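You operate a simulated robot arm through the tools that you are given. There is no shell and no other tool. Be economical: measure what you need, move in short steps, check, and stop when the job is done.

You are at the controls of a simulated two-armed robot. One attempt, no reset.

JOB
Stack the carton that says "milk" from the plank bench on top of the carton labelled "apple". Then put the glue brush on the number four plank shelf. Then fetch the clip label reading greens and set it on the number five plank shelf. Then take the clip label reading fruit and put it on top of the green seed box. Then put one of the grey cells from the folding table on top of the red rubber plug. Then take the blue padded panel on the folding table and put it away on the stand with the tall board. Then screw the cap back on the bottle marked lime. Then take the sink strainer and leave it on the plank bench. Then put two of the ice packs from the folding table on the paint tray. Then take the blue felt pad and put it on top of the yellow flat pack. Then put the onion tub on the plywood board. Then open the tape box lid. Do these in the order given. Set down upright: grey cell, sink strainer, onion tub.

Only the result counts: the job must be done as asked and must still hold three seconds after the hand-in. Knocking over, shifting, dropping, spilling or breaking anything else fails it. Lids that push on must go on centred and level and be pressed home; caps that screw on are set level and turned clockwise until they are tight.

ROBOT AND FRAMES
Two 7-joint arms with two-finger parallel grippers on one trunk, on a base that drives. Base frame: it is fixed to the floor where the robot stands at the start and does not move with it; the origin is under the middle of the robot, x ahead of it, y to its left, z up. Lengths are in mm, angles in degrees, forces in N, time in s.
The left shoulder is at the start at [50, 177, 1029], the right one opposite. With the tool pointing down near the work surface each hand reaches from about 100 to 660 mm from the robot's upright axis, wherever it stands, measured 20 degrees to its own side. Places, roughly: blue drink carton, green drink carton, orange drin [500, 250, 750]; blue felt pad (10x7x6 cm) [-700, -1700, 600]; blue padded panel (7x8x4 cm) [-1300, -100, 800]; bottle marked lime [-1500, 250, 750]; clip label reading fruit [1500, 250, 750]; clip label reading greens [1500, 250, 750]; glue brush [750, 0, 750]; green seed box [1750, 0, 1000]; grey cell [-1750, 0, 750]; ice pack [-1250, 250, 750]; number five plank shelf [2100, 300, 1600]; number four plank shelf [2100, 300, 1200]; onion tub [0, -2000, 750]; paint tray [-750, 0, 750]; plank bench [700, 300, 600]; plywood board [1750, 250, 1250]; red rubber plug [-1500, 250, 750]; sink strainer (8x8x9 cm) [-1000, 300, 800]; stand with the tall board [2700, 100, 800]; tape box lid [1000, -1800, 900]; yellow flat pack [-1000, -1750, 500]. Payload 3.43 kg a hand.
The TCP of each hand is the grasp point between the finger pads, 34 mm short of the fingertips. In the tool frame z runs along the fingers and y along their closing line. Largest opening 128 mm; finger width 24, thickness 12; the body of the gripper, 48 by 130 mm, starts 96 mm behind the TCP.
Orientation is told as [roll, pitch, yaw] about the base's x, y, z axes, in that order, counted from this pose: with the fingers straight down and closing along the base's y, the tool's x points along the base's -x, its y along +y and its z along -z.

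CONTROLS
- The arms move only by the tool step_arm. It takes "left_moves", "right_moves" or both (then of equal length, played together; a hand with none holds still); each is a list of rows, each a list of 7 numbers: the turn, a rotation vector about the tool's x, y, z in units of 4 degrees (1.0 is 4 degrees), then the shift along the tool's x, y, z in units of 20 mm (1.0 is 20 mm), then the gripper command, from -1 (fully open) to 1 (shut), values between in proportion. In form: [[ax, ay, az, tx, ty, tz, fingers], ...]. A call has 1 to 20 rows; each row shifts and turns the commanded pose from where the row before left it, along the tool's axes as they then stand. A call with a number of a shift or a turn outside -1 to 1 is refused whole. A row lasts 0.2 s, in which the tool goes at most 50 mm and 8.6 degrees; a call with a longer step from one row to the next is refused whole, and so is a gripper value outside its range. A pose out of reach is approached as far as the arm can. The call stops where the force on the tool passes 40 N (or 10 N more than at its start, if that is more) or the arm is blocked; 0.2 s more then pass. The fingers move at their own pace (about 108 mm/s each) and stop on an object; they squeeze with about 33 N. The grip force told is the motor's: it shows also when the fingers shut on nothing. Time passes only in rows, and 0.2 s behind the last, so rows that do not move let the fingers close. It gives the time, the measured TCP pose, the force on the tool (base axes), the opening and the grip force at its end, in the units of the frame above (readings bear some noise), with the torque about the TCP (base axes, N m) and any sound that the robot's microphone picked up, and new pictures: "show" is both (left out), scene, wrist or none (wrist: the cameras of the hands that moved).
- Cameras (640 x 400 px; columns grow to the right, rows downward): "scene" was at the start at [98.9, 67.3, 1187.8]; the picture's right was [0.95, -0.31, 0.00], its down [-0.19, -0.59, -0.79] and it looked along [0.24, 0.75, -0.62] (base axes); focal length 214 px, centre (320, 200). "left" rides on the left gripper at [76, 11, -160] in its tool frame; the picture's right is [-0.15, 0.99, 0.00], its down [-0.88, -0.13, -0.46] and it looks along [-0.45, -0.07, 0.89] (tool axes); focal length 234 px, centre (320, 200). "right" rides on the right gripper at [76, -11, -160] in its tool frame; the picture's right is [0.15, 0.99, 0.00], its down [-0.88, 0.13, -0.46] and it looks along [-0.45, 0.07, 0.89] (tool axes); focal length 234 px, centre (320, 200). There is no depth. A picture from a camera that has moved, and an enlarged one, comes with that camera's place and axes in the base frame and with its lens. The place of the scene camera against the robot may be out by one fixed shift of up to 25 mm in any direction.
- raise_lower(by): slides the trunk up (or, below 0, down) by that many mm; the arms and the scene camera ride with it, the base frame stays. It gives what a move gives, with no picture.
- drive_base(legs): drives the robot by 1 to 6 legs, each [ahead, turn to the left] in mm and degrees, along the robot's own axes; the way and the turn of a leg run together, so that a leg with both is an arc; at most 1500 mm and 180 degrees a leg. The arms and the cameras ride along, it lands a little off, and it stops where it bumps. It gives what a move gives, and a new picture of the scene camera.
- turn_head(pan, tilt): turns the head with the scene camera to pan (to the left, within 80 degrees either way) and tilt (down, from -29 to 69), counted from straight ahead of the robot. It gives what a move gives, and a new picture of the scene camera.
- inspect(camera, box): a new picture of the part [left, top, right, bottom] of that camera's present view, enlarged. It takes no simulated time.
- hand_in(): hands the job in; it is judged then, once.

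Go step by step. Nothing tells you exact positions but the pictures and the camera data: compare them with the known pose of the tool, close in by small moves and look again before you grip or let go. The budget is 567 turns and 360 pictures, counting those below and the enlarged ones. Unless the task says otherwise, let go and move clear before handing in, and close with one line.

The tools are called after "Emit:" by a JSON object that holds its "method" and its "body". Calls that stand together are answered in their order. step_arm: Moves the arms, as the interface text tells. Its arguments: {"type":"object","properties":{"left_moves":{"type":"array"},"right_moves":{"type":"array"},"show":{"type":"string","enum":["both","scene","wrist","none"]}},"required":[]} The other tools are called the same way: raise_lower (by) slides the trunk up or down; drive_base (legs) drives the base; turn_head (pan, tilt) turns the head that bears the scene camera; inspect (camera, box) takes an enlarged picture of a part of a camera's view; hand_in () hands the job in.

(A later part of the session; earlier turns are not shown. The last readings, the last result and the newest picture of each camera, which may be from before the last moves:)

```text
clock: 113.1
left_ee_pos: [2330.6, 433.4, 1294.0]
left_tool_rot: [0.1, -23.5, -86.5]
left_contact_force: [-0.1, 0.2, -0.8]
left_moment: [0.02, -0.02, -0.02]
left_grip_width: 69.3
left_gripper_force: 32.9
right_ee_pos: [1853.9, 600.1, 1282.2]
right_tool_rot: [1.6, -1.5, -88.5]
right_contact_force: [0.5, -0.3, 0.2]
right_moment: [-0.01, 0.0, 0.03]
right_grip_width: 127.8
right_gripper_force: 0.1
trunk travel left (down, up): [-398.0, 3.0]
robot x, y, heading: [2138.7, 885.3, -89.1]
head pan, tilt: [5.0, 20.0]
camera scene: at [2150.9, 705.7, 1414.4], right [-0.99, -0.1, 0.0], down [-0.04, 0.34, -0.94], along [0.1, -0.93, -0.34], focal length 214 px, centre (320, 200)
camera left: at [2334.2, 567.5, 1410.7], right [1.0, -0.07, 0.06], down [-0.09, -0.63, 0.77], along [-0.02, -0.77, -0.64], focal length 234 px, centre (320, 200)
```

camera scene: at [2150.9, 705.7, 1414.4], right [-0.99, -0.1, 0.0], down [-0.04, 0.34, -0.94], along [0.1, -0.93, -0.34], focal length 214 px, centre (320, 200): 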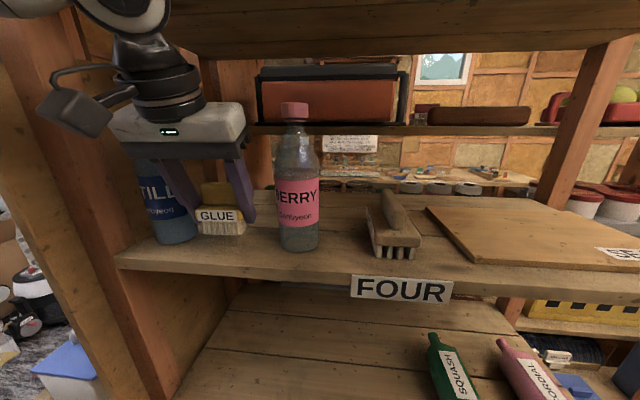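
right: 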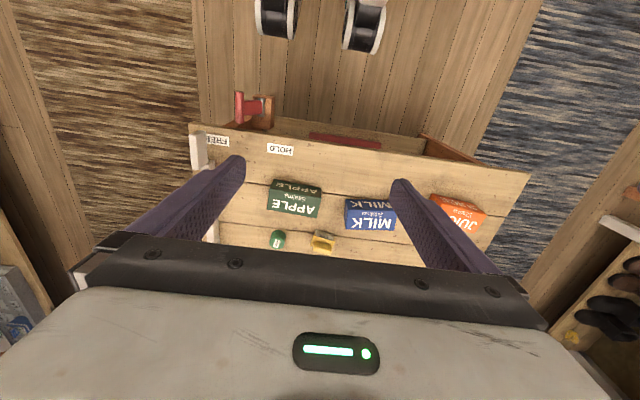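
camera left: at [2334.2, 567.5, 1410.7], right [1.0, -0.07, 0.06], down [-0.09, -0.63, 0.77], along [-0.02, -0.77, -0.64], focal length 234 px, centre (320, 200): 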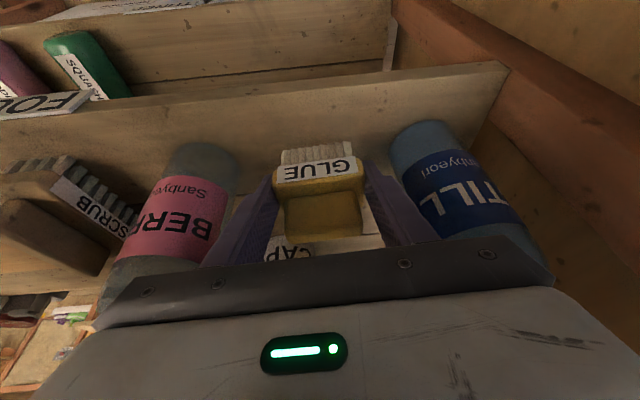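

Clearances about 28–34 mm on both sides. I lower slowly to contact.

Emit:
{"method": "step_arm", "body": {"left_moves": [[0, 0, 0, 0.2, 0, 0.46, 1], [0, 0, 0, 0.12, 0, 0.275, 1], [0, 0, 0, 0, 0, 0, 1]], "show": "none"}}

Emit:
{"method": "inspect", "body": {"camera": "scene", "box": [120, 160, 340, 300]}}

```text
clock: 113.9
left_ee_pos: [2330.6, 434.5, 1279.0]
left_tool_rot: [0.1, -23.6, -86.5]
left_contact_force: [-0.4, 1.1, -1.9]
left_moment: [0.01, 0.02, 0.0]
left_grip_width: 69.5
left_gripper_force: 32.8
right_ee_pos: [1853.5, 600.5, 1283.2]
right_tool_rot: [1.6, -1.6, -88.5]
right_contact_force: [0.3, -0.1, 0.1]
right_moment: [-0.01, 0.0, 0.01]
right_grip_width: 127.7
right_gripper_force: 0.1
trunk travel left (down, up): [-398.0, 3.0]
robot x, y, heading: [2140.9, 886.4, -89.3]
head pan, tilt: [5.0, 20.0]
```

```text
2.86 times, centred on (230, 230) of scene
camera zoom: at [2150.9, 706.0, 1414.4], right [-0.99, -0.1, 0.0], down [-0.04, 0.34, -0.94], along [0.1, -0.93, -0.34], focal length 613 px, centre (577, 114)
```

zoom: 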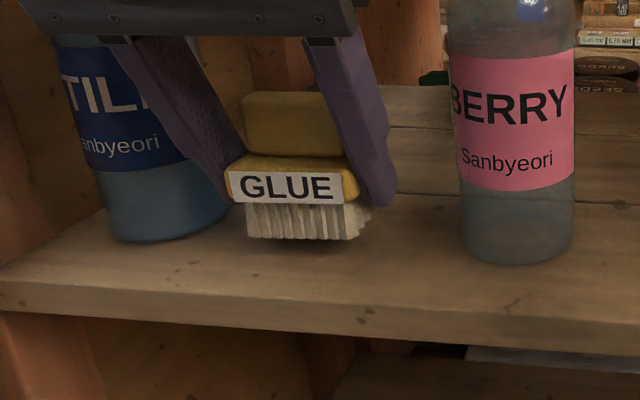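

Emit:
{"method": "step_arm", "body": {"left_moves": [[0, 0, 0, 0.1, 0, 0.23, 1], [0, 0, 0, 0.06, 0, 0.138, 1], [0, 0, 0, 0, 0, 0, 1]], "show": "none"}}

Emit:
{"method": "step_arm", "body": {"left_moves": [[0, 0, 0, 0.06, 0, 0.138, 1], [0, 0, 0, 0, 0, 0, 1]], "show": "none"}}

```text
clock: 114.7
left_ee_pos: [2330.3, 434.9, 1270.4]
left_tool_rot: [0.0, -23.5, -86.6]
left_contact_force: [-0.5, 0.3, -0.9]
left_moment: [0.02, -0.01, 0.04]
left_grip_width: 69.4
left_gripper_force: 33.3
right_ee_pos: [1853.6, 602.0, 1282.0]
right_tool_rot: [1.6, -1.5, -88.5]
right_contact_force: [-0.1, 0.2, -0.6]
right_moment: [-0.02, 0.03, -0.01]
right_grip_width: 127.8
right_gripper_force: 0.1
trunk travel left (down, up): [-398.0, 3.0]
robot x, y, heading: [2141.5, 886.9, -89.3]
head pan, tilt: [5.0, 20.0]
```

```text
clock: 115.3
left_ee_pos: [2330.9, 435.3, 1266.9]
left_tool_rot: [0.0, -23.5, -86.5]
left_contact_force: [0.2, 0.7, -1.6]
left_moment: [0.02, 0.01, 0.01]
left_grip_width: 69.6
left_gripper_force: 33.0
right_ee_pos: [1853.2, 601.3, 1282.0]
right_tool_rot: [1.6, -1.4, -88.5]
right_contact_force: [-0.3, 0.0, 0.0]
right_moment: [-0.01, 0.03, -0.02]
right_grip_width: 127.8
right_gripper_force: 0.0
trunk travel left (down, up): [-398.0, 3.0]
robot x, y, heading: [2138.0, 886.7, -89.2]
head pan, tilt: [5.0, 20.0]
```

Emit:
{"method": "step_arm", "body": {"left_moves": [[0, 0, 0, 0.06, 0, 0.138, 1], [0, 0, 0, 0, 0, 0, 1]], "show": "none"}}

Emit:
{"method": "step_arm", "body": {"left_moves": [[0, 0, 0, 0.06, 0, 0.138, 1], [0, 0, 0, 0, 0, 0, 1]], "show": "none"}}

Emit:
{"method": "inspect", "body": {"camera": "scene", "box": [120, 160, 340, 300]}}

```text
clock: 115.9
left_ee_pos: [2329.7, 434.9, 1265.2]
left_tool_rot: [0.1, -23.7, -86.5]
left_contact_force: [1.2, -0.5, 4.3]
left_moment: [-0.15, 0.0, 0.02]
left_grip_width: 69.1
left_gripper_force: 33.2
right_ee_pos: [1853.9, 601.1, 1282.6]
right_tool_rot: [1.5, -1.6, -88.5]
right_contact_force: [-0.3, -0.8, -0.9]
right_moment: [0.01, 0.04, -0.03]
right_grip_width: 127.7
right_gripper_force: 0.1
trunk travel left (down, up): [-398.0, 3.0]
robot x, y, heading: [2134.9, 881.7, -89.2]
head pan, tilt: [5.0, 20.0]
```

```text
clock: 116.5
left_ee_pos: [2329.1, 435.3, 1264.9]
left_tool_rot: [0.0, -24.1, -86.5]
left_contact_force: [4.4, -1.8, 23.6]
left_moment: [-0.28, -0.27, 0.01]
left_grip_width: 69.6
left_gripper_force: 32.7
right_ee_pos: [1853.5, 602.2, 1284.0]
right_tool_rot: [1.6, -1.6, -88.5]
right_contact_force: [-0.2, 0.5, -0.1]
right_moment: [-0.02, -0.01, 0.0]
right_grip_width: 128.0
right_gripper_force: 0.1
trunk travel left (down, up): [-398.0, 3.0]
robot x, y, heading: [2138.2, 883.3, -89.1]
head pan, tilt: [5.0, 20.0]
```

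```text
2.86 times, centred on (230, 230) of scene
camera zoom: at [2150.7, 707.7, 1415.0], right [-0.99, -0.1, 0.0], down [-0.04, 0.34, -0.94], along [0.1, -0.94, -0.34], focal length 613 px, centre (577, 114)
```

zoom: 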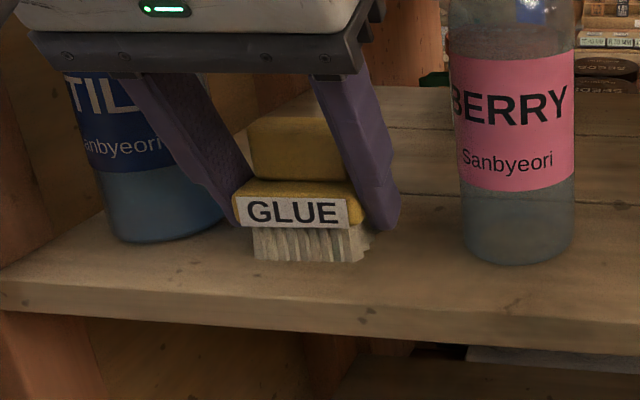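

Contact made; I open slightly and withdraw along the finger direction.

Emit:
{"method": "step_arm", "body": {"left_moves": [[0, 0, 0, -0.03, 0, -0.06, 0.2], [0, 0, 0, 0, 0, 0, -0.35], [0, 0, 0, 0, 0, 0, -0.4], [0, 0, 0, 0, 0, 0, -0.4], [0, 0, 0, 0, 0, -0.7, -0.4], [0, 0, 0, 0, 0, -1, -0.4], [0, 0, 0, 0, 0, -1, -0.4], [0, 0, 0, 0.5, 0, -1, -0.4], [0, 0, 0, 1, 0, -0.5, -0.4], [0, 0, 0, 1, 0, -0.4, -0.4], [0, 0, 0, 1, 0, -0.4, -0.4], [0, 0, 0, 1, 0, -0.4, -0.4], [0, 0, 0, 1, 0, -0.4, -0.4]], "show": "scene"}}

```text
clock: 119.3
left_ee_pos: [2321.5, 585.1, 1324.0]
left_tool_rot: [-0.1, -23.6, -86.5]
left_contact_force: [0.5, -1.1, 0.5]
left_moment: [0.0, 0.0, 0.03]
left_grip_width: 89.5
left_gripper_force: 0.1
right_ee_pos: [1854.0, 602.9, 1281.8]
right_tool_rot: [1.6, -1.5, -88.6]
right_contact_force: [0.2, -0.2, 0.1]
right_moment: [-0.03, 0.01, 0.01]
right_grip_width: 127.7
right_gripper_force: 0.1
trunk travel left (down, up): [-398.0, 3.0]
robot x, y, heading: [2136.2, 881.0, -89.1]
head pan, tilt: [5.0, 20.0]
camera scene: at [2150.8, 706.7, 1414.6], right [-0.99, -0.1, 0.0], down [-0.04, 0.34, -0.94], along [0.1, -0.93, -0.34], focal length 214 px, centre (320, 200)
```

scene: 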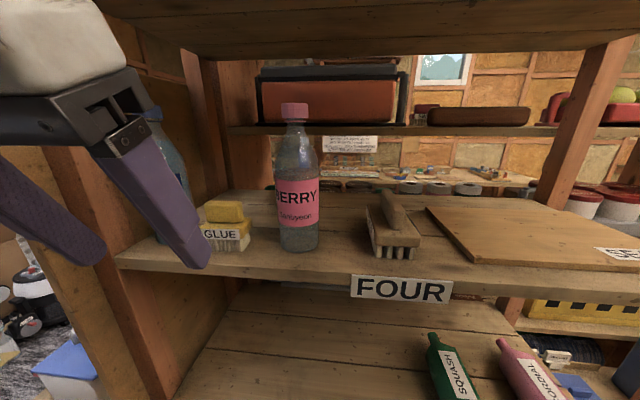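

Brush is placed on shelf FOUR. Next the clip labels: I back away and go over to the soup table near x≈1500.

Emit:
{"method": "drive_base", "body": {"legs": [[-370, 0], [0, 89], [-620, 0], [0, -89]]}}

Emit:
{"method": "turn_head", "body": {"pan": 0, "tilt": 35}}

Emit:
{"method": "inspect", "body": {"camera": "scene", "box": [200, 100, 440, 250]}}

```text
clock: 132.3
left_ee_pos: [1681.3, 955.2, 1324.5]
left_tool_rot: [0.0, -23.7, -88.7]
left_contact_force: [-0.1, 0.6, -1.1]
left_moment: [0.01, 0.01, -0.01]
left_grip_width: 89.8
left_gripper_force: 0.0
right_ee_pos: [1215.0, 992.9, 1283.1]
right_tool_rot: [1.7, -1.5, -90.9]
right_contact_force: [0.0, -0.3, -0.7]
right_moment: [-0.03, -0.01, 0.01]
right_grip_width: 128.2
right_gripper_force: 0.0
trunk travel left (down, up): [-398.0, 3.0]
robot x, y, heading: [1511.4, 1261.6, -91.1]
head pan, tilt: [5.0, 20.0]
camera scene: at [1516.8, 1085.5, 1414.5], right [-1.0, -0.06, 0.0], down [-0.02, 0.34, -0.94], along [0.06, -0.94, -0.34], focal length 214 px, centre (320, 200)
```

scene: 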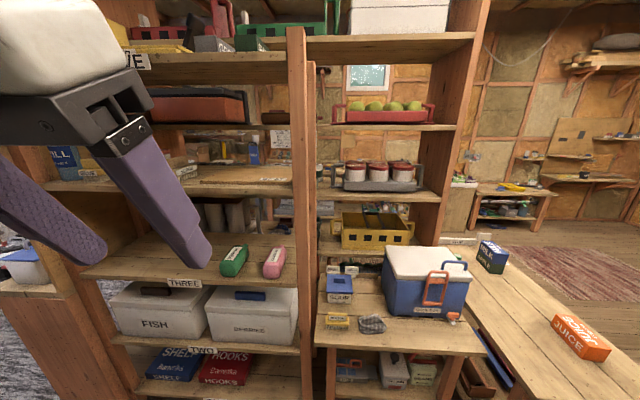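

```text
clock: 133.1
left_ee_pos: [1681.8, 955.3, 1324.7]
left_tool_rot: [0.0, -23.5, -88.8]
left_contact_force: [0.0, 0.9, 0.4]
left_moment: [0.03, 0.01, 0.01]
left_grip_width: 89.7
left_gripper_force: 0.1
right_ee_pos: [1214.8, 992.5, 1281.9]
right_tool_rot: [1.5, -1.5, -90.8]
right_contact_force: [0.5, -0.2, 0.3]
right_moment: [-0.04, -0.02, -0.01]
right_grip_width: 128.1
right_gripper_force: 0.0
trunk travel left (down, up): [-398.0, 3.0]
robot x, y, heading: [1512.4, 1264.5, -91.1]
head pan, tilt: [0.0, 35.0]
camera scene: at [1508.9, 1090.4, 1390.7], right [-1.0, 0.02, 0.0], down [0.01, 0.57, -0.82], along [-0.02, -0.82, -0.57], focal length 214 px, centre (320, 200)
```

scene: 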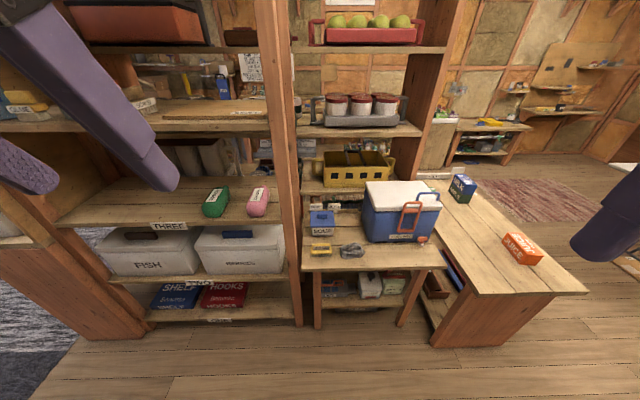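

```text
2.67 times, centred on (320, 175) of scene
camera zoom: at [1508.9, 1090.4, 1390.7], right [-1.0, 0.02, 0.0], down [0.01, 0.57, -0.82], along [-0.02, -0.82, -0.57], focal length 572 px, centre (320, 267)
```

zoom: 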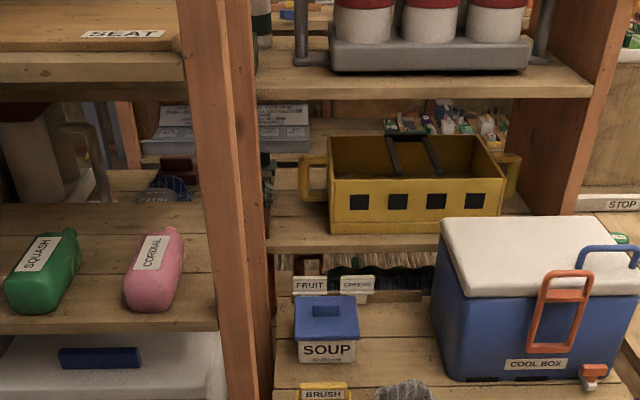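

FRUIT and GREENS labels stand behind the SOUP tub. I come closer and lower the trunk for a better look.

Emit:
{"method": "drive_base", "body": {"legs": [[300, 0]]}}

Emit:
{"method": "raise_lower", "body": {"by": -150}}

Emit:
{"method": "turn_head", "body": {"pan": 3, "tilt": 35}}

Emit:
{"method": "inspect", "body": {"camera": "scene", "box": [220, 140, 420, 265]}}

```text
clock: 135.1
left_ee_pos: [1672.8, 658.8, 1323.5]
left_tool_rot: [0.1, -23.5, -89.1]
left_contact_force: [0.0, -1.0, -0.2]
left_moment: [0.0, 0.01, 0.03]
left_grip_width: 89.6
left_gripper_force: 0.1
right_ee_pos: [1205.7, 697.8, 1282.5]
right_tool_rot: [1.6, -1.5, -91.1]
right_contact_force: [0.7, -0.5, -0.8]
right_moment: [0.02, 0.01, 0.04]
right_grip_width: 127.9
right_gripper_force: 0.0
trunk travel left (down, up): [-398.0, 3.0]
robot x, y, heading: [1502.1, 966.8, -91.6]
head pan, tilt: [0.0, 35.0]
camera scene: at [1500.2, 794.7, 1390.5], right [-1.0, 0.03, 0.0], down [0.02, 0.57, -0.82], along [-0.02, -0.82, -0.57], focal length 214 px, centre (320, 200)
```

scene: 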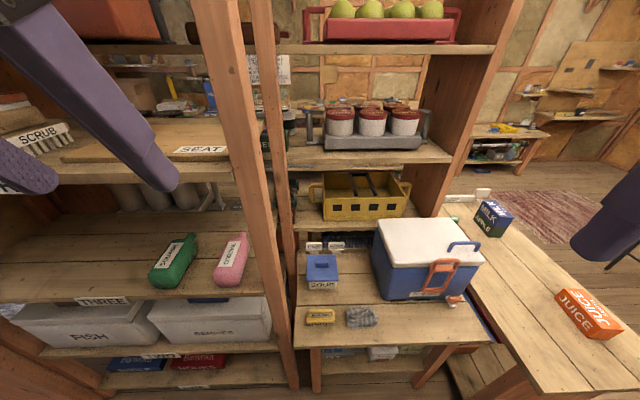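

```text
clock: 136.9
left_ee_pos: [1672.5, 659.6, 1173.2]
left_tool_rot: [0.1, -23.6, -89.1]
left_contact_force: [0.3, 0.3, -0.4]
left_moment: [0.01, 0.01, 0.0]
left_grip_width: 90.0
left_gripper_force: 0.0
right_ee_pos: [1205.8, 699.6, 1133.2]
right_tool_rot: [1.8, -1.5, -91.2]
right_contact_force: [-0.1, -0.1, -0.4]
right_moment: [0.0, 0.03, -0.01]
right_grip_width: 127.9
right_gripper_force: 0.0
trunk travel left (down, up): [-248.0, 153.0]
robot x, y, heading: [1503.3, 967.4, -91.5]
head pan, tilt: [0.0, 35.0]
```

```text
clock: 137.5
left_ee_pos: [1672.8, 657.7, 1174.0]
left_tool_rot: [0.1, -23.6, -89.2]
left_contact_force: [-0.3, -0.2, -0.9]
left_moment: [-0.02, -0.02, -0.02]
left_grip_width: 89.4
left_gripper_force: 0.2
right_ee_pos: [1205.5, 698.5, 1131.8]
right_tool_rot: [1.7, -1.5, -91.1]
right_contact_force: [-0.1, -0.2, 0.2]
right_moment: [0.01, 0.03, -0.02]
right_grip_width: 128.0
right_gripper_force: 0.1
trunk travel left (down, up): [-248.0, 153.0]
robot x, y, heading: [1501.5, 967.4, -91.7]
head pan, tilt: [3.0, 35.0]
camera scene: at [1504.8, 795.2, 1240.6], right [-1.0, -0.02, 0.0], down [-0.01, 0.57, -0.82], along [0.02, -0.82, -0.57], focal length 214 px, centre (320, 200)
```

scene: 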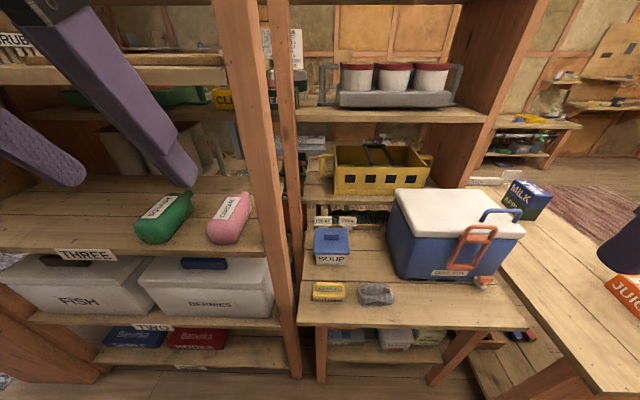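

```text
3.20 times, centred on (320, 202) of scene
camera zoom: at [1504.8, 795.2, 1240.6], right [-1.0, -0.02, 0.0], down [-0.01, 0.57, -0.82], along [0.02, -0.82, -0.57], focal length 686 px, centre (320, 192)
```

zoom: 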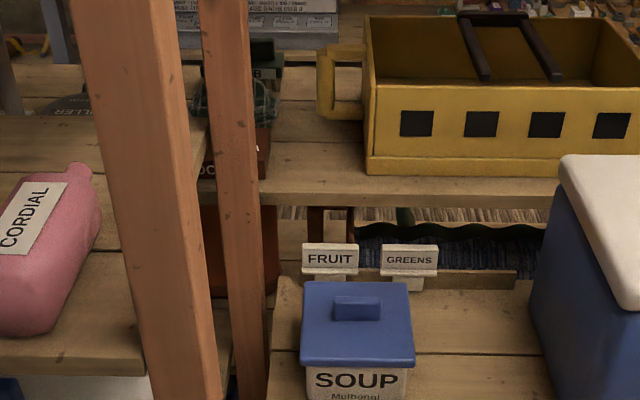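

GREENS is at about (1415,183,720), partly under a shelf. I'll use the right arm; I shift the robot to x≈1610 and look closer with the right wrist camera.

Emit:
{"method": "drive_base", "body": {"legs": [[0, 91], [105, 0], [0, -90], [60, 0]]}}

Emit:
{"method": "inspect", "body": {"camera": "right", "box": [0, 0, 640, 400]}}

```text
clock: 141.1
left_ee_pos: [1828.9, 1078.5, 1175.5]
left_tool_rot: [0.2, -23.9, -9.7]
left_contact_force: [0.6, 0.5, 0.0]
left_moment: [0.02, 0.0, -0.01]
left_grip_width: 89.6
left_gripper_force: 0.0
right_ee_pos: [1701.7, 626.3, 1136.9]
right_tool_rot: [2.7, -3.0, -12.0]
right_contact_force: [-0.5, 0.2, 0.3]
right_moment: [0.03, -0.03, -0.01]
right_grip_width: 127.8
right_gripper_force: 0.0
trunk travel left (down, up): [-248.0, 153.0]
robot x, y, heading: [1494.6, 968.5, -12.6]
head pan, tilt: [3.0, 35.0]
stopped in leg 1: the robot was blocked; the commanded pose is now the measured one
camera scene: at [1650.9, 923.2, 1241.5], right [-0.17, -0.99, 0.0], down [-0.56, 0.1, -0.82], along [0.81, -0.14, -0.57], focal length 214 px, centre (320, 200)
```

scene: 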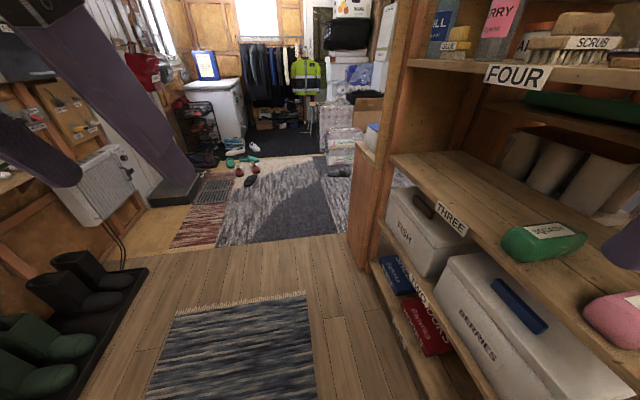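

```text
1.00 times, centred on (320, 200) of right
camera zoom: at [1614.9, 625.5, 1293.7], right [0.06, 1.0, 0.04], down [0.86, -0.07, 0.51], along [0.51, 0.0, -0.86], focal length 234 px, centre (320, 200)
```

zoom: 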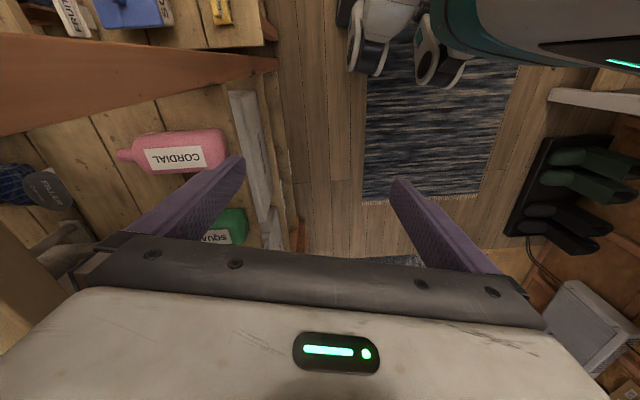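

The right elbow touched the post again. I turn back, retreat, then shift.

Emit:
{"method": "drive_base", "body": {"legs": [[0, -78], [-280, 0]]}}

Emit:
{"method": "inspect", "body": {"camera": "scene", "box": [0, 0, 640, 400]}}

```text
clock: 146.4
left_ee_pos: [1681.0, 936.9, 1174.0]
left_tool_rot: [0.1, -23.5, -88.9]
left_contact_force: [0.0, 0.4, 0.5]
left_moment: [-0.01, 0.01, 0.02]
left_grip_width: 89.6
left_gripper_force: 0.0
right_ee_pos: [1212.2, 977.0, 1135.8]
right_tool_rot: [2.3, -2.5, -91.0]
right_contact_force: [0.1, 0.3, -1.1]
right_moment: [-0.03, 0.02, -0.03]
right_grip_width: 127.9
right_gripper_force: 0.1
trunk travel left (down, up): [-248.0, 153.0]
robot x, y, heading: [1505.7, 1243.4, -91.8]
head pan, tilt: [3.0, 35.0]
camera scene: at [1511.7, 1072.8, 1240.7], right [-1.0, -0.02, 0.0], down [-0.01, 0.57, -0.82], along [0.02, -0.82, -0.57], focal length 214 px, centre (320, 200)
```

scene: 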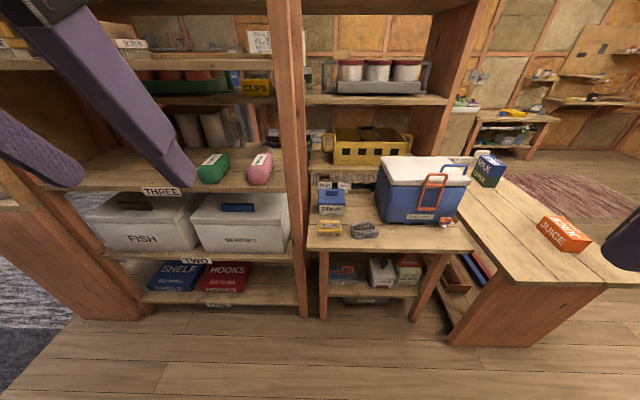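

```text
1.00 times, centred on (320, 200) of scene
camera zoom: at [1511.7, 1072.8, 1240.7], right [-1.0, -0.02, 0.0], down [-0.01, 0.57, -0.82], along [0.02, -0.82, -0.57], focal length 214 px, centre (320, 200)
```

zoom: 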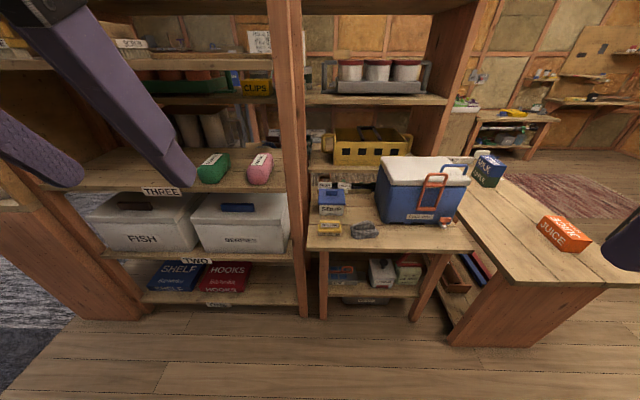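

I'll use the left arm with the robot at x≈1215 instead (right arm then hangs over free bench space).

Emit:
{"method": "drive_base", "body": {"legs": [[0, 91], [-285, 0], [0, -90], [330, 0]]}}

Emit:
{"method": "step_arm", "body": {"left_moves": [[0, -1, 0, -0.5, 0, 0, -0.4], [0, -1, 0, -0.5, 0, 0, -0.4], [0, -1, 0, -0.5, 0, 0, -0.4], [0, -1, 0, -0.5, 0, 0, -0.4], [0, -1, 0, -0.5, 0, 0, -0.4], [0, -1, 0, -0.5, 0, 0, -0.4]]}}

```text
clock: 158.0
left_ee_pos: [1384.5, 603.7, 1174.5]
left_tool_rot: [-0.1, -23.4, -89.1]
left_contact_force: [0.6, 0.5, -0.9]
left_moment: [0.02, 0.0, 0.03]
left_grip_width: 89.6
left_gripper_force: 0.1
right_ee_pos: [916.4, 644.6, 1135.0]
right_tool_rot: [2.1, -2.4, -91.2]
right_contact_force: [-0.2, -0.3, 0.5]
right_moment: [0.01, -0.01, 0.01]
right_grip_width: 128.0
right_gripper_force: 0.1
trunk travel left (down, up): [-248.0, 153.0]
robot x, y, heading: [1213.7, 912.6, -91.6]
head pan, tilt: [3.0, 35.0]
camera scene: at [1215.9, 738.8, 1240.5], right [-1.0, -0.02, 0.0], down [-0.01, 0.57, -0.82], along [0.02, -0.82, -0.57], focal length 214 px, centre (320, 200)
```

scene: 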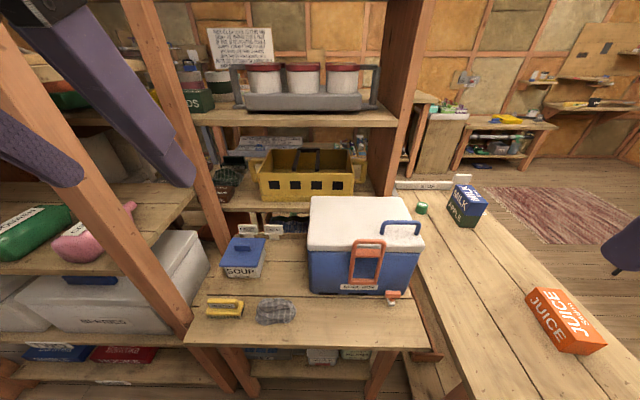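

```text
clock: 159.4
left_ee_pos: [1385.4, 553.3, 1207.0]
left_tool_rot: [0.0, -47.5, -89.1]
left_contact_force: [0.2, 0.1, 0.4]
left_moment: [0.03, 0.0, 0.01]
left_grip_width: 89.7
left_gripper_force: 0.1
right_ee_pos: [916.4, 644.6, 1136.1]
right_tool_rot: [2.4, -2.5, -91.2]
right_contact_force: [-0.4, -0.9, 0.3]
right_moment: [0.01, 0.01, 0.02]
right_grip_width: 127.9
right_gripper_force: 0.1
trunk travel left (down, up): [-248.0, 153.0]
robot x, y, heading: [1214.1, 911.6, -91.9]
head pan, tilt: [3.0, 35.0]
camera scene: at [1216.0, 739.3, 1240.6], right [-1.0, -0.02, 0.0], down [-0.01, 0.57, -0.82], along [0.02, -0.82, -0.57], focal length 214 px, centre (320, 200)
camera left: at [1395.6, 722.9, 1259.0], right [0.99, -0.08, 0.11], down [-0.13, -0.26, 0.96], along [-0.05, -0.96, -0.27], focal length 234 px, centre (320, 200)
```

scene: 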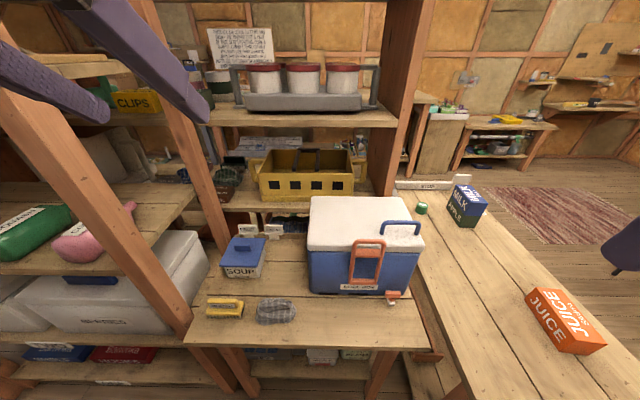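
left: 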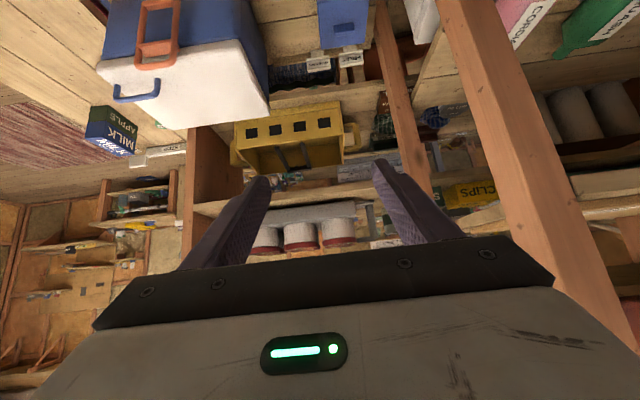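

Emit:
{"method": "inspect", "body": {"camera": "left", "box": [220, 0, 420, 125]}}

Emit:
{"method": "inspect", "body": {"camera": "scene", "box": [190, 180, 350, 280]}}

```text
3.20 times, centred on (320, 62) of left
camera zoom: at [1395.6, 722.9, 1259.0], right [0.99, -0.08, 0.11], down [-0.13, -0.26, 0.96], along [-0.05, -0.96, -0.27], focal length 749 px, centre (320, 640)
```

zoom: 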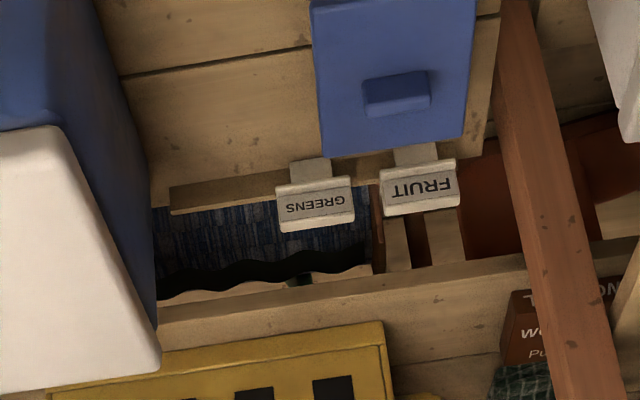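

```text
4.00 times, centred on (270, 230) of scene
camera zoom: at [1216.0, 739.3, 1240.6], right [-1.0, -0.02, 0.0], down [-0.01, 0.57, -0.82], along [0.02, -0.82, -0.57], focal length 858 px, centre (520, 80)
```

zoom: 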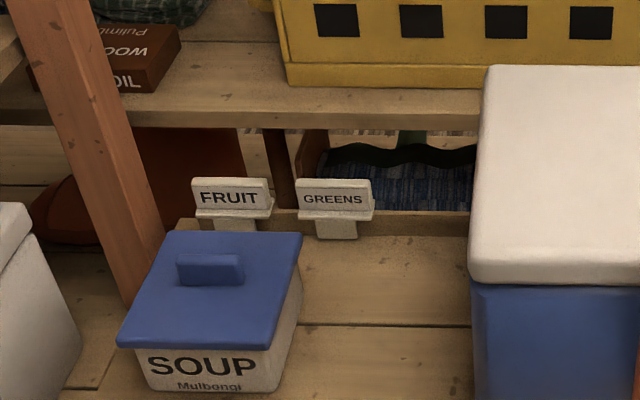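

Emit:
{"method": "step_arm", "body": {"left_moves": [[0, 1, 0, 0, 0, 0, -0.4], [0, 1, 0, 0, 0, 0, -0.4], [0, 1, 0, 0, 0, 0, -0.4], [0, 0, 0, 0.09, 0.067, 0.99, -0.4], [0, 0, 0, 0.09, 0.067, 0.99, -0.4], [0, 0, 0, 0.09, 0.067, 0.99, -0.4], [0, 0, 0, 0.09, 0.067, 0.99, -0.4], [0, 0, 0, 0.09, 0.067, 0.99, -0.4], [0, 0, 0, 0.09, 0.067, 0.99, -0.4], [0, 0, 0, 0.09, 0.067, 0.99, -0.4], [0, 0, 0, 0.09, 0.067, 0.99, -0.4], [0, 0, 0, 0.09, 0.067, 0.99, -0.4], [0, 0, 0, 0.09, 0.067, 0.99, -0.4], [0, 0, 0, 0.09, 0.067, 0.99, -0.4], [0, 0, 0, 0.09, 0.067, 0.99, -0.4]], "show": "both"}}

```text
clock: 162.6
left_ee_pos: [1402.7, 431.4, 1000.8]
left_tool_rot: [0.0, -35.4, -89.1]
left_contact_force: [0.7, 0.6, -0.3]
left_moment: [-0.01, -0.01, 0.02]
left_grip_width: 89.4
left_gripper_force: 0.0
right_ee_pos: [917.5, 644.3, 1136.3]
right_tool_rot: [2.3, -2.5, -91.2]
right_contact_force: [0.2, -0.4, 0.6]
right_moment: [0.02, 0.02, 0.02]
right_grip_width: 127.9
right_gripper_force: 0.1
trunk travel left (down, up): [-248.0, 153.0]
robot x, y, heading: [1213.1, 910.3, -91.9]
head pan, tilt: [3.0, 35.0]
camera scene: at [1216.0, 739.0, 1240.6], right [-1.0, -0.02, 0.0], down [-0.01, 0.57, -0.82], along [0.02, -0.82, -0.57], focal length 214 px, centre (320, 200)
camera left: at [1413.9, 586.1, 1087.1], right [0.99, -0.1, 0.09], down [-0.12, -0.45, 0.88], along [-0.05, -0.89, -0.46], focal length 234 px, centre (320, 200)
```

scene: 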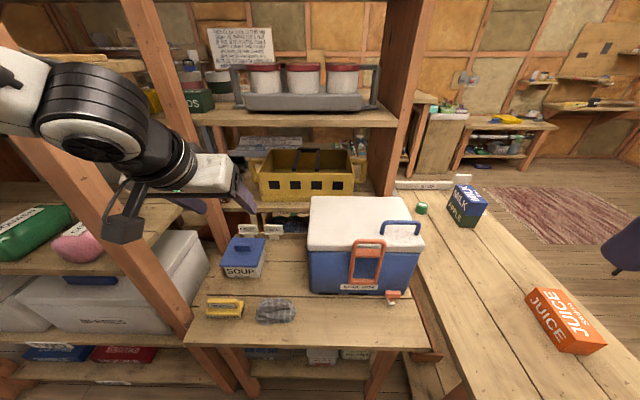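
left: 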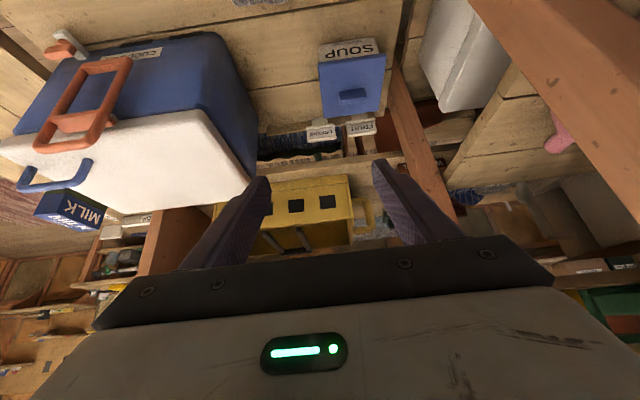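

Emit:
{"method": "inspect", "body": {"camera": "left", "box": [230, 20, 430, 145]}}

```text
3.20 times, centred on (330, 82) of left
camera zoom: at [1413.9, 586.1, 1087.1], right [0.99, -0.1, 0.09], down [-0.12, -0.45, 0.88], along [-0.05, -0.89, -0.46], focal length 749 px, centre (288, 576)
```

zoom: 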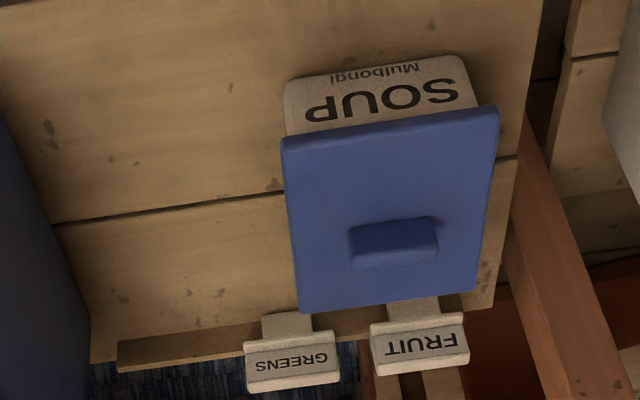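

GREENS triangulates at about (1408,239,763), FRUIT at about (1485,240,763); the SOUP lid top is near z 820. I move the base nearer, lower the trunk a bit, and steepen the hand to pitch −25°.

Emit:
{"method": "drive_base", "body": {"legs": [[80, 0]]}}

Emit:
{"method": "raise_lower", "body": {"by": -60}}

Emit:
{"method": "step_arm", "body": {"left_moves": [[0, 0.9, 0, 0, 0, 0, -0.4], [0, 0.9, 0, 0, 0, 0, -0.4], [0, 0.8, 0, 0, 0, 0, -0.4]], "show": "wrist"}}

Emit:
{"method": "inspect", "body": {"camera": "left", "box": [230, 50, 430, 175]}}

```text
clock: 163.6
left_ee_pos: [1401.4, 352.2, 1001.9]
left_tool_rot: [0.0, -35.5, -89.1]
left_contact_force: [1.8, -0.2, -0.5]
left_moment: [0.05, 0.0, 0.03]
left_grip_width: 89.5
left_gripper_force: 0.1
right_ee_pos: [913.0, 564.3, 1135.8]
right_tool_rot: [2.3, -2.4, -91.3]
right_contact_force: [0.0, 0.2, -0.3]
right_moment: [0.02, 0.02, 0.02]
right_grip_width: 127.9
right_gripper_force: 0.0
trunk travel left (down, up): [-248.0, 153.0]
robot x, y, heading: [1211.5, 832.8, -91.6]
head pan, tilt: [3.0, 35.0]
camera scene: at [1213.2, 659.3, 1240.4], right [-1.0, -0.02, 0.0], down [-0.01, 0.57, -0.82], along [0.02, -0.82, -0.57], focal length 214 px, centre (320, 200)
```

scene: 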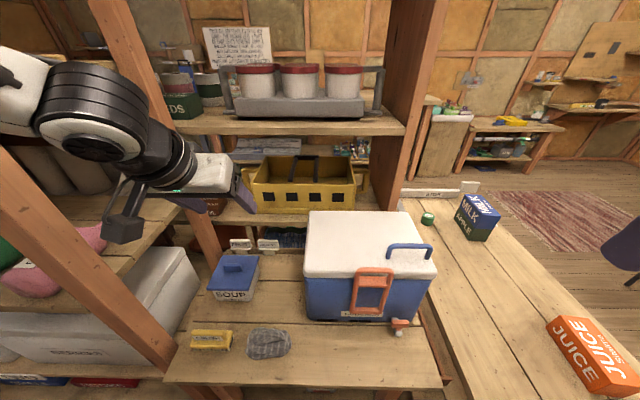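

```text
clock: 164.6
left_ee_pos: [1401.7, 352.1, 941.9]
left_tool_rot: [0.0, -35.4, -89.2]
left_contact_force: [-0.2, 0.7, -0.1]
left_moment: [0.01, -0.02, -0.01]
left_grip_width: 89.5
left_gripper_force: 0.0
right_ee_pos: [912.9, 565.9, 1076.9]
right_tool_rot: [2.3, -2.4, -91.3]
right_contact_force: [-0.4, -0.6, -0.5]
right_moment: [0.03, -0.02, 0.0]
right_grip_width: 127.9
right_gripper_force: 0.0
trunk travel left (down, up): [-188.0, 213.0]
robot x, y, heading: [1212.6, 833.6, -91.8]
head pan, tilt: [3.0, 35.0]
```

```text
clock: 165.4
left_ee_pos: [1400.4, 353.6, 942.3]
left_tool_rot: [0.1, -25.1, -89.2]
left_contact_force: [-0.4, 0.0, -0.6]
left_moment: [-0.02, -0.03, 0.02]
left_grip_width: 89.7
left_gripper_force: 0.0
right_ee_pos: [913.1, 566.2, 1075.4]
right_tool_rot: [2.3, -2.5, -91.3]
right_contact_force: [0.1, -0.5, 0.4]
right_moment: [0.03, -0.02, -0.01]
right_grip_width: 128.0
right_gripper_force: 0.0
trunk travel left (down, up): [-188.0, 213.0]
robot x, y, heading: [1211.3, 830.8, -92.0]
head pan, tilt: [3.0, 35.0]
camera left: at [1411.3, 489.2, 1054.3], right [0.99, -0.12, 0.06], down [-0.12, -0.61, 0.79], along [-0.06, -0.79, -0.62], focal length 234 px, centre (320, 200)
```

left: 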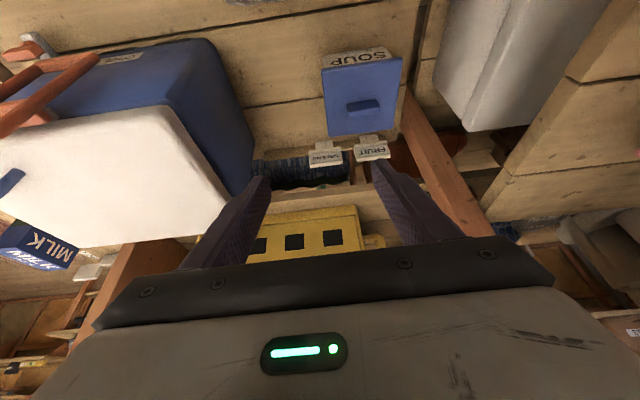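

```text
3.20 times, centred on (330, 112) of left
camera zoom: at [1411.3, 489.2, 1054.3], right [0.99, -0.12, 0.06], down [-0.12, -0.61, 0.79], along [-0.06, -0.79, -0.62], focal length 749 px, centre (288, 480)
```

zoom: 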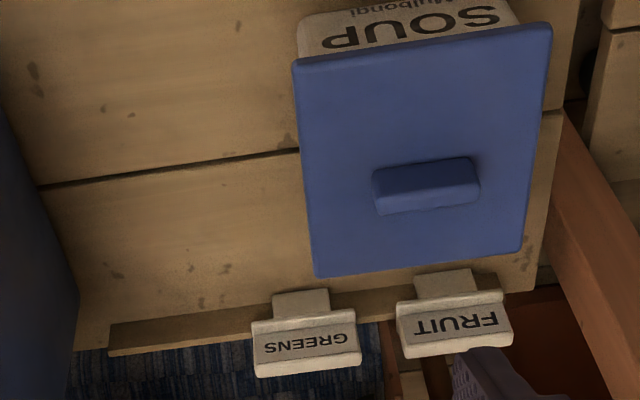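

Recomputing with exact camera tilt, GREENS is at about (1405,125,648) with the table near z 620, SOUP lid near z 710. I move nearer and set the pitch to −33°.

Emit:
{"method": "drive_base", "body": {"legs": [[75, 0]]}}

Emit:
{"method": "step_arm", "body": {"left_moves": [[0, -1, 0, 0, 0, 0, -0.4], [0, -1, 0, 0, 0, 0, -0.4], [0, 0, 0, 0, 0, 1, -0.4], [0, 0, 0, 0, 0, 1, -0.4], [0, 0, 0, 0, 0, 1, -0.4]], "show": "both"}}

Emit:
{"method": "inspect", "body": {"camera": "left", "box": [230, 20, 430, 145]}}

```text
clock: 166.6
left_ee_pos: [1398.7, 281.1, 942.4]
left_tool_rot: [-0.1, -25.1, -89.2]
left_contact_force: [-0.9, -0.4, -0.6]
left_moment: [0.04, 0.0, 0.0]
left_grip_width: 89.8
left_gripper_force: 0.1
right_ee_pos: [912.0, 493.6, 1075.5]
right_tool_rot: [2.3, -2.5, -91.4]
right_contact_force: [0.4, 0.3, 0.5]
right_moment: [0.03, 0.01, 0.02]
right_grip_width: 127.8
right_gripper_force: 0.0
trunk travel left (down, up): [-188.0, 213.0]
robot x, y, heading: [1209.5, 759.3, -91.9]
head pan, tilt: [3.0, 35.0]
stopped in leg 1: the robot was blocked; the commanded pose is now the measured one
camera scene: at [1210.7, 587.8, 1180.7], right [-1.0, -0.02, 0.0], down [-0.01, 0.57, -0.82], along [0.02, -0.82, -0.57], focal length 214 px, centre (320, 200)
```

scene: 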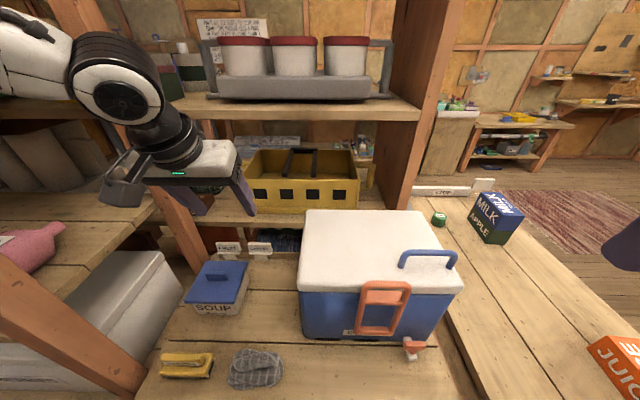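

```text
clock: 167.8
left_ee_pos: [1399.8, 246.8, 890.6]
left_tool_rot: [0.0, -33.2, -89.2]
left_contact_force: [-0.5, 0.1, -1.1]
left_moment: [0.01, -0.03, 0.02]
left_grip_width: 89.7
left_gripper_force: 0.0
right_ee_pos: [910.6, 493.6, 1076.3]
right_tool_rot: [2.3, -2.6, -91.3]
right_contact_force: [-0.4, 0.4, 0.2]
right_moment: [0.0, 0.01, 0.0]
right_grip_width: 128.0
right_gripper_force: 0.1
trunk travel left (down, up): [-188.0, 213.0]
robot x, y, heading: [1208.8, 758.6, -91.8]
head pan, tilt: [3.0, 35.0]
camera scene: at [1210.5, 587.8, 1180.7], right [-1.0, -0.02, 0.0], down [-0.01, 0.57, -0.82], along [0.02, -0.82, -0.57], focal length 214 px, centre (320, 200)
camera left: at [1409.2, 397.9, 983.4], right [0.99, -0.11, 0.08], down [-0.12, -0.49, 0.86], along [-0.05, -0.87, -0.5], focal length 234 px, centre (320, 200)
```

scene: 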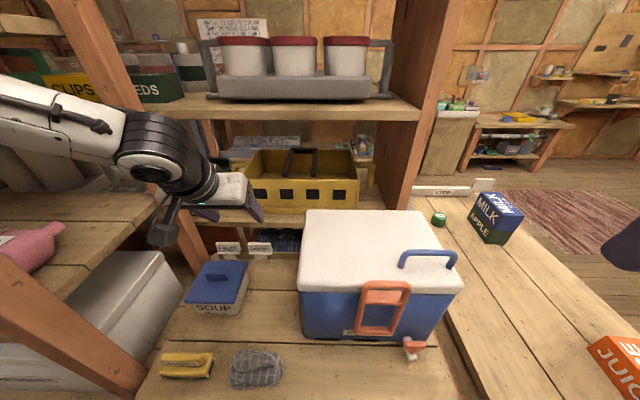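
left: 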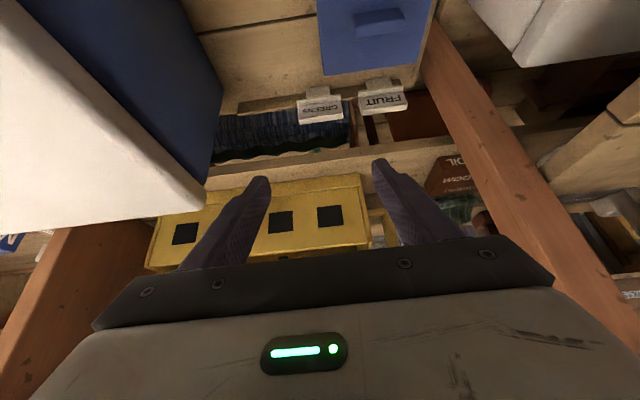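

```text
3.20 times, centred on (330, 82) of left
camera zoom: at [1409.2, 397.9, 983.4], right [0.99, -0.11, 0.08], down [-0.12, -0.49, 0.86], along [-0.05, -0.87, -0.5], focal length 749 px, centre (288, 576)
```

zoom: 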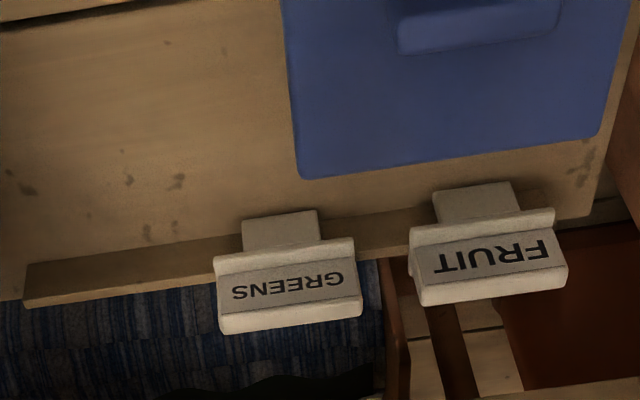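

Emit:
{"method": "step_arm", "body": {"left_moves": [[0.41, 0, 0.63, 0.85, 0.2, 0, -0.31], [0, 0, 0, 0.85, 0.2, 0, -0.31], [0, 0, 0, 0, 0, 1, -0.31], [0, 0, 0, 0, 0, 1, -0.31], [0, 0, 0, 0, 0, 1, -0.31], [0, 0, 0, 0, 0, 1, -0.31], [0, 0, 0, 0, 0, 1, -0.31], [0, 0, 0, 0, 0, 1, -0.31]], "show": "wrist"}}

Emit:
{"method": "inspect", "body": {"camera": "scene", "box": [120, 140, 320, 265]}}

```text
clock: 169.8
left_ee_pos: [1391.8, 215.9, 838.6]
left_tool_rot: [1.6, -40.0, -93.2]
left_contact_force: [-0.2, 0.6, 0.5]
left_moment: [-0.03, 0.02, 0.03]
left_grip_width: 83.7
left_gripper_force: 0.0
right_ee_pos: [895.9, 526.6, 1076.6]
right_tool_rot: [3.5, -4.5, -91.3]
right_contact_force: [0.7, 0.2, -0.3]
right_moment: [0.04, -0.01, 0.02]
right_grip_width: 128.1
right_gripper_force: 0.1
trunk travel left (down, up): [-188.0, 213.0]
robot x, y, heading: [1205.8, 761.7, -91.0]
head pan, tilt: [3.0, 35.0]
stopped in row 8 (left hand): the arm was blocked; the commanded pose is now the measured one
camera left: at [1409.5, 375.3, 912.6], right [0.98, -0.15, 0.12], down [-0.16, -0.37, 0.91], along [-0.09, -0.92, -0.39], focal length 234 px, centre (320, 200)
```

left: 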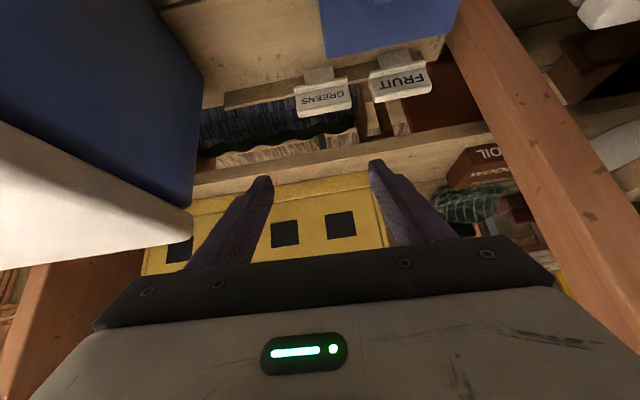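

```text
3.20 times, centred on (220, 202) of scene
camera zoom: at [1194.2, 624.2, 1184.2], right [-1.0, -0.04, -0.02], down [0.0, 0.54, -0.84], along [0.04, -0.84, -0.54], focal length 686 px, centre (640, 192)
```

zoom: 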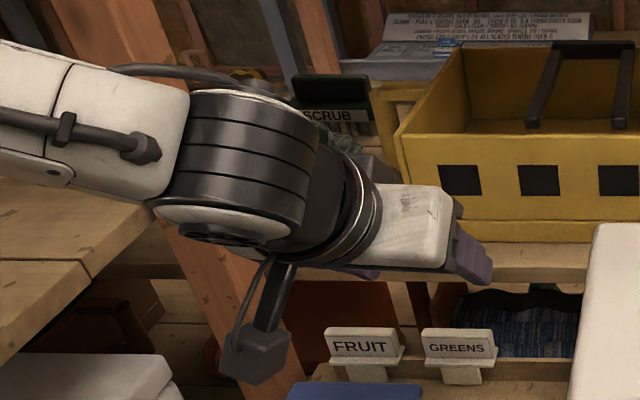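

The left forearm is pressing on the rack side. I withdraw and will switch to the right arm, whose elbow points to the free side.

Emit:
{"method": "step_arm", "body": {"left_moves": [[0, 0, 0, 0, 0, -1, -0.31], [0, 0, 0, 0, 0, -1, -0.31], [0, 0, 0, 0, 0, -1, -0.31], [0, 0, 0, 0, 0, -1, -0.31], [0, 0, 0, 0, 0, -1, -0.31], [0, 0, 0, 0, 0, -1, -0.31], [0, 0, 0, 0, 0, -1, -0.31]], "show": "both"}}

```text
clock: 171.4
left_ee_pos: [1406.4, 281.8, 915.2]
left_tool_rot: [0.0, -36.3, -91.9]
left_contact_force: [-0.2, -0.4, 0.1]
left_moment: [-0.02, -0.02, 0.02]
left_grip_width: 84.1
left_gripper_force: 0.0
right_ee_pos: [909.9, 494.2, 1075.9]
right_tool_rot: [2.5, -2.4, -91.3]
right_contact_force: [0.7, -0.9, -0.1]
right_moment: [-0.02, -0.01, 0.04]
right_grip_width: 127.9
right_gripper_force: 0.0
trunk travel left (down, up): [-188.0, 213.0]
robot x, y, heading: [1211.4, 760.1, -91.6]
head pan, tilt: [3.0, 35.0]
camera scene: at [1212.3, 589.1, 1181.3], right [-1.0, -0.03, 0.0], down [-0.01, 0.57, -0.82], along [0.02, -0.82, -0.57], focal length 214 px, centre (320, 200)
camera left: at [1423.9, 436.8, 999.4], right [0.98, -0.15, 0.09], down [-0.14, -0.43, 0.89], along [-0.1, -0.89, -0.45], focal length 234 px, centre (320, 200)
```

scene: 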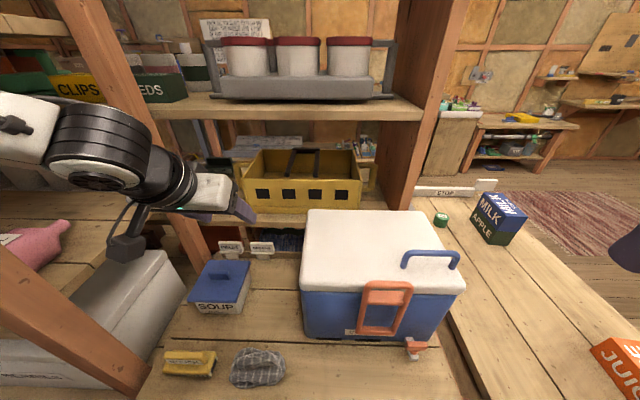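
left: 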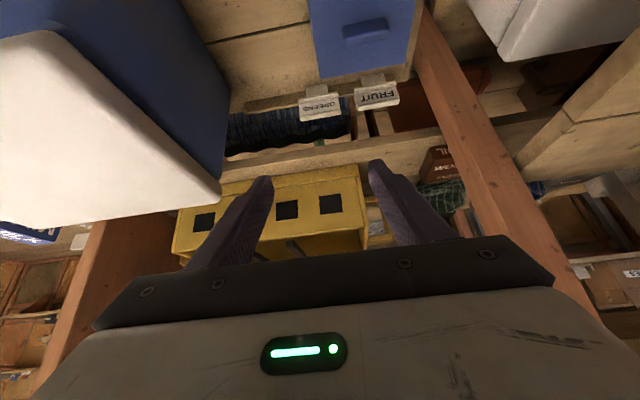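

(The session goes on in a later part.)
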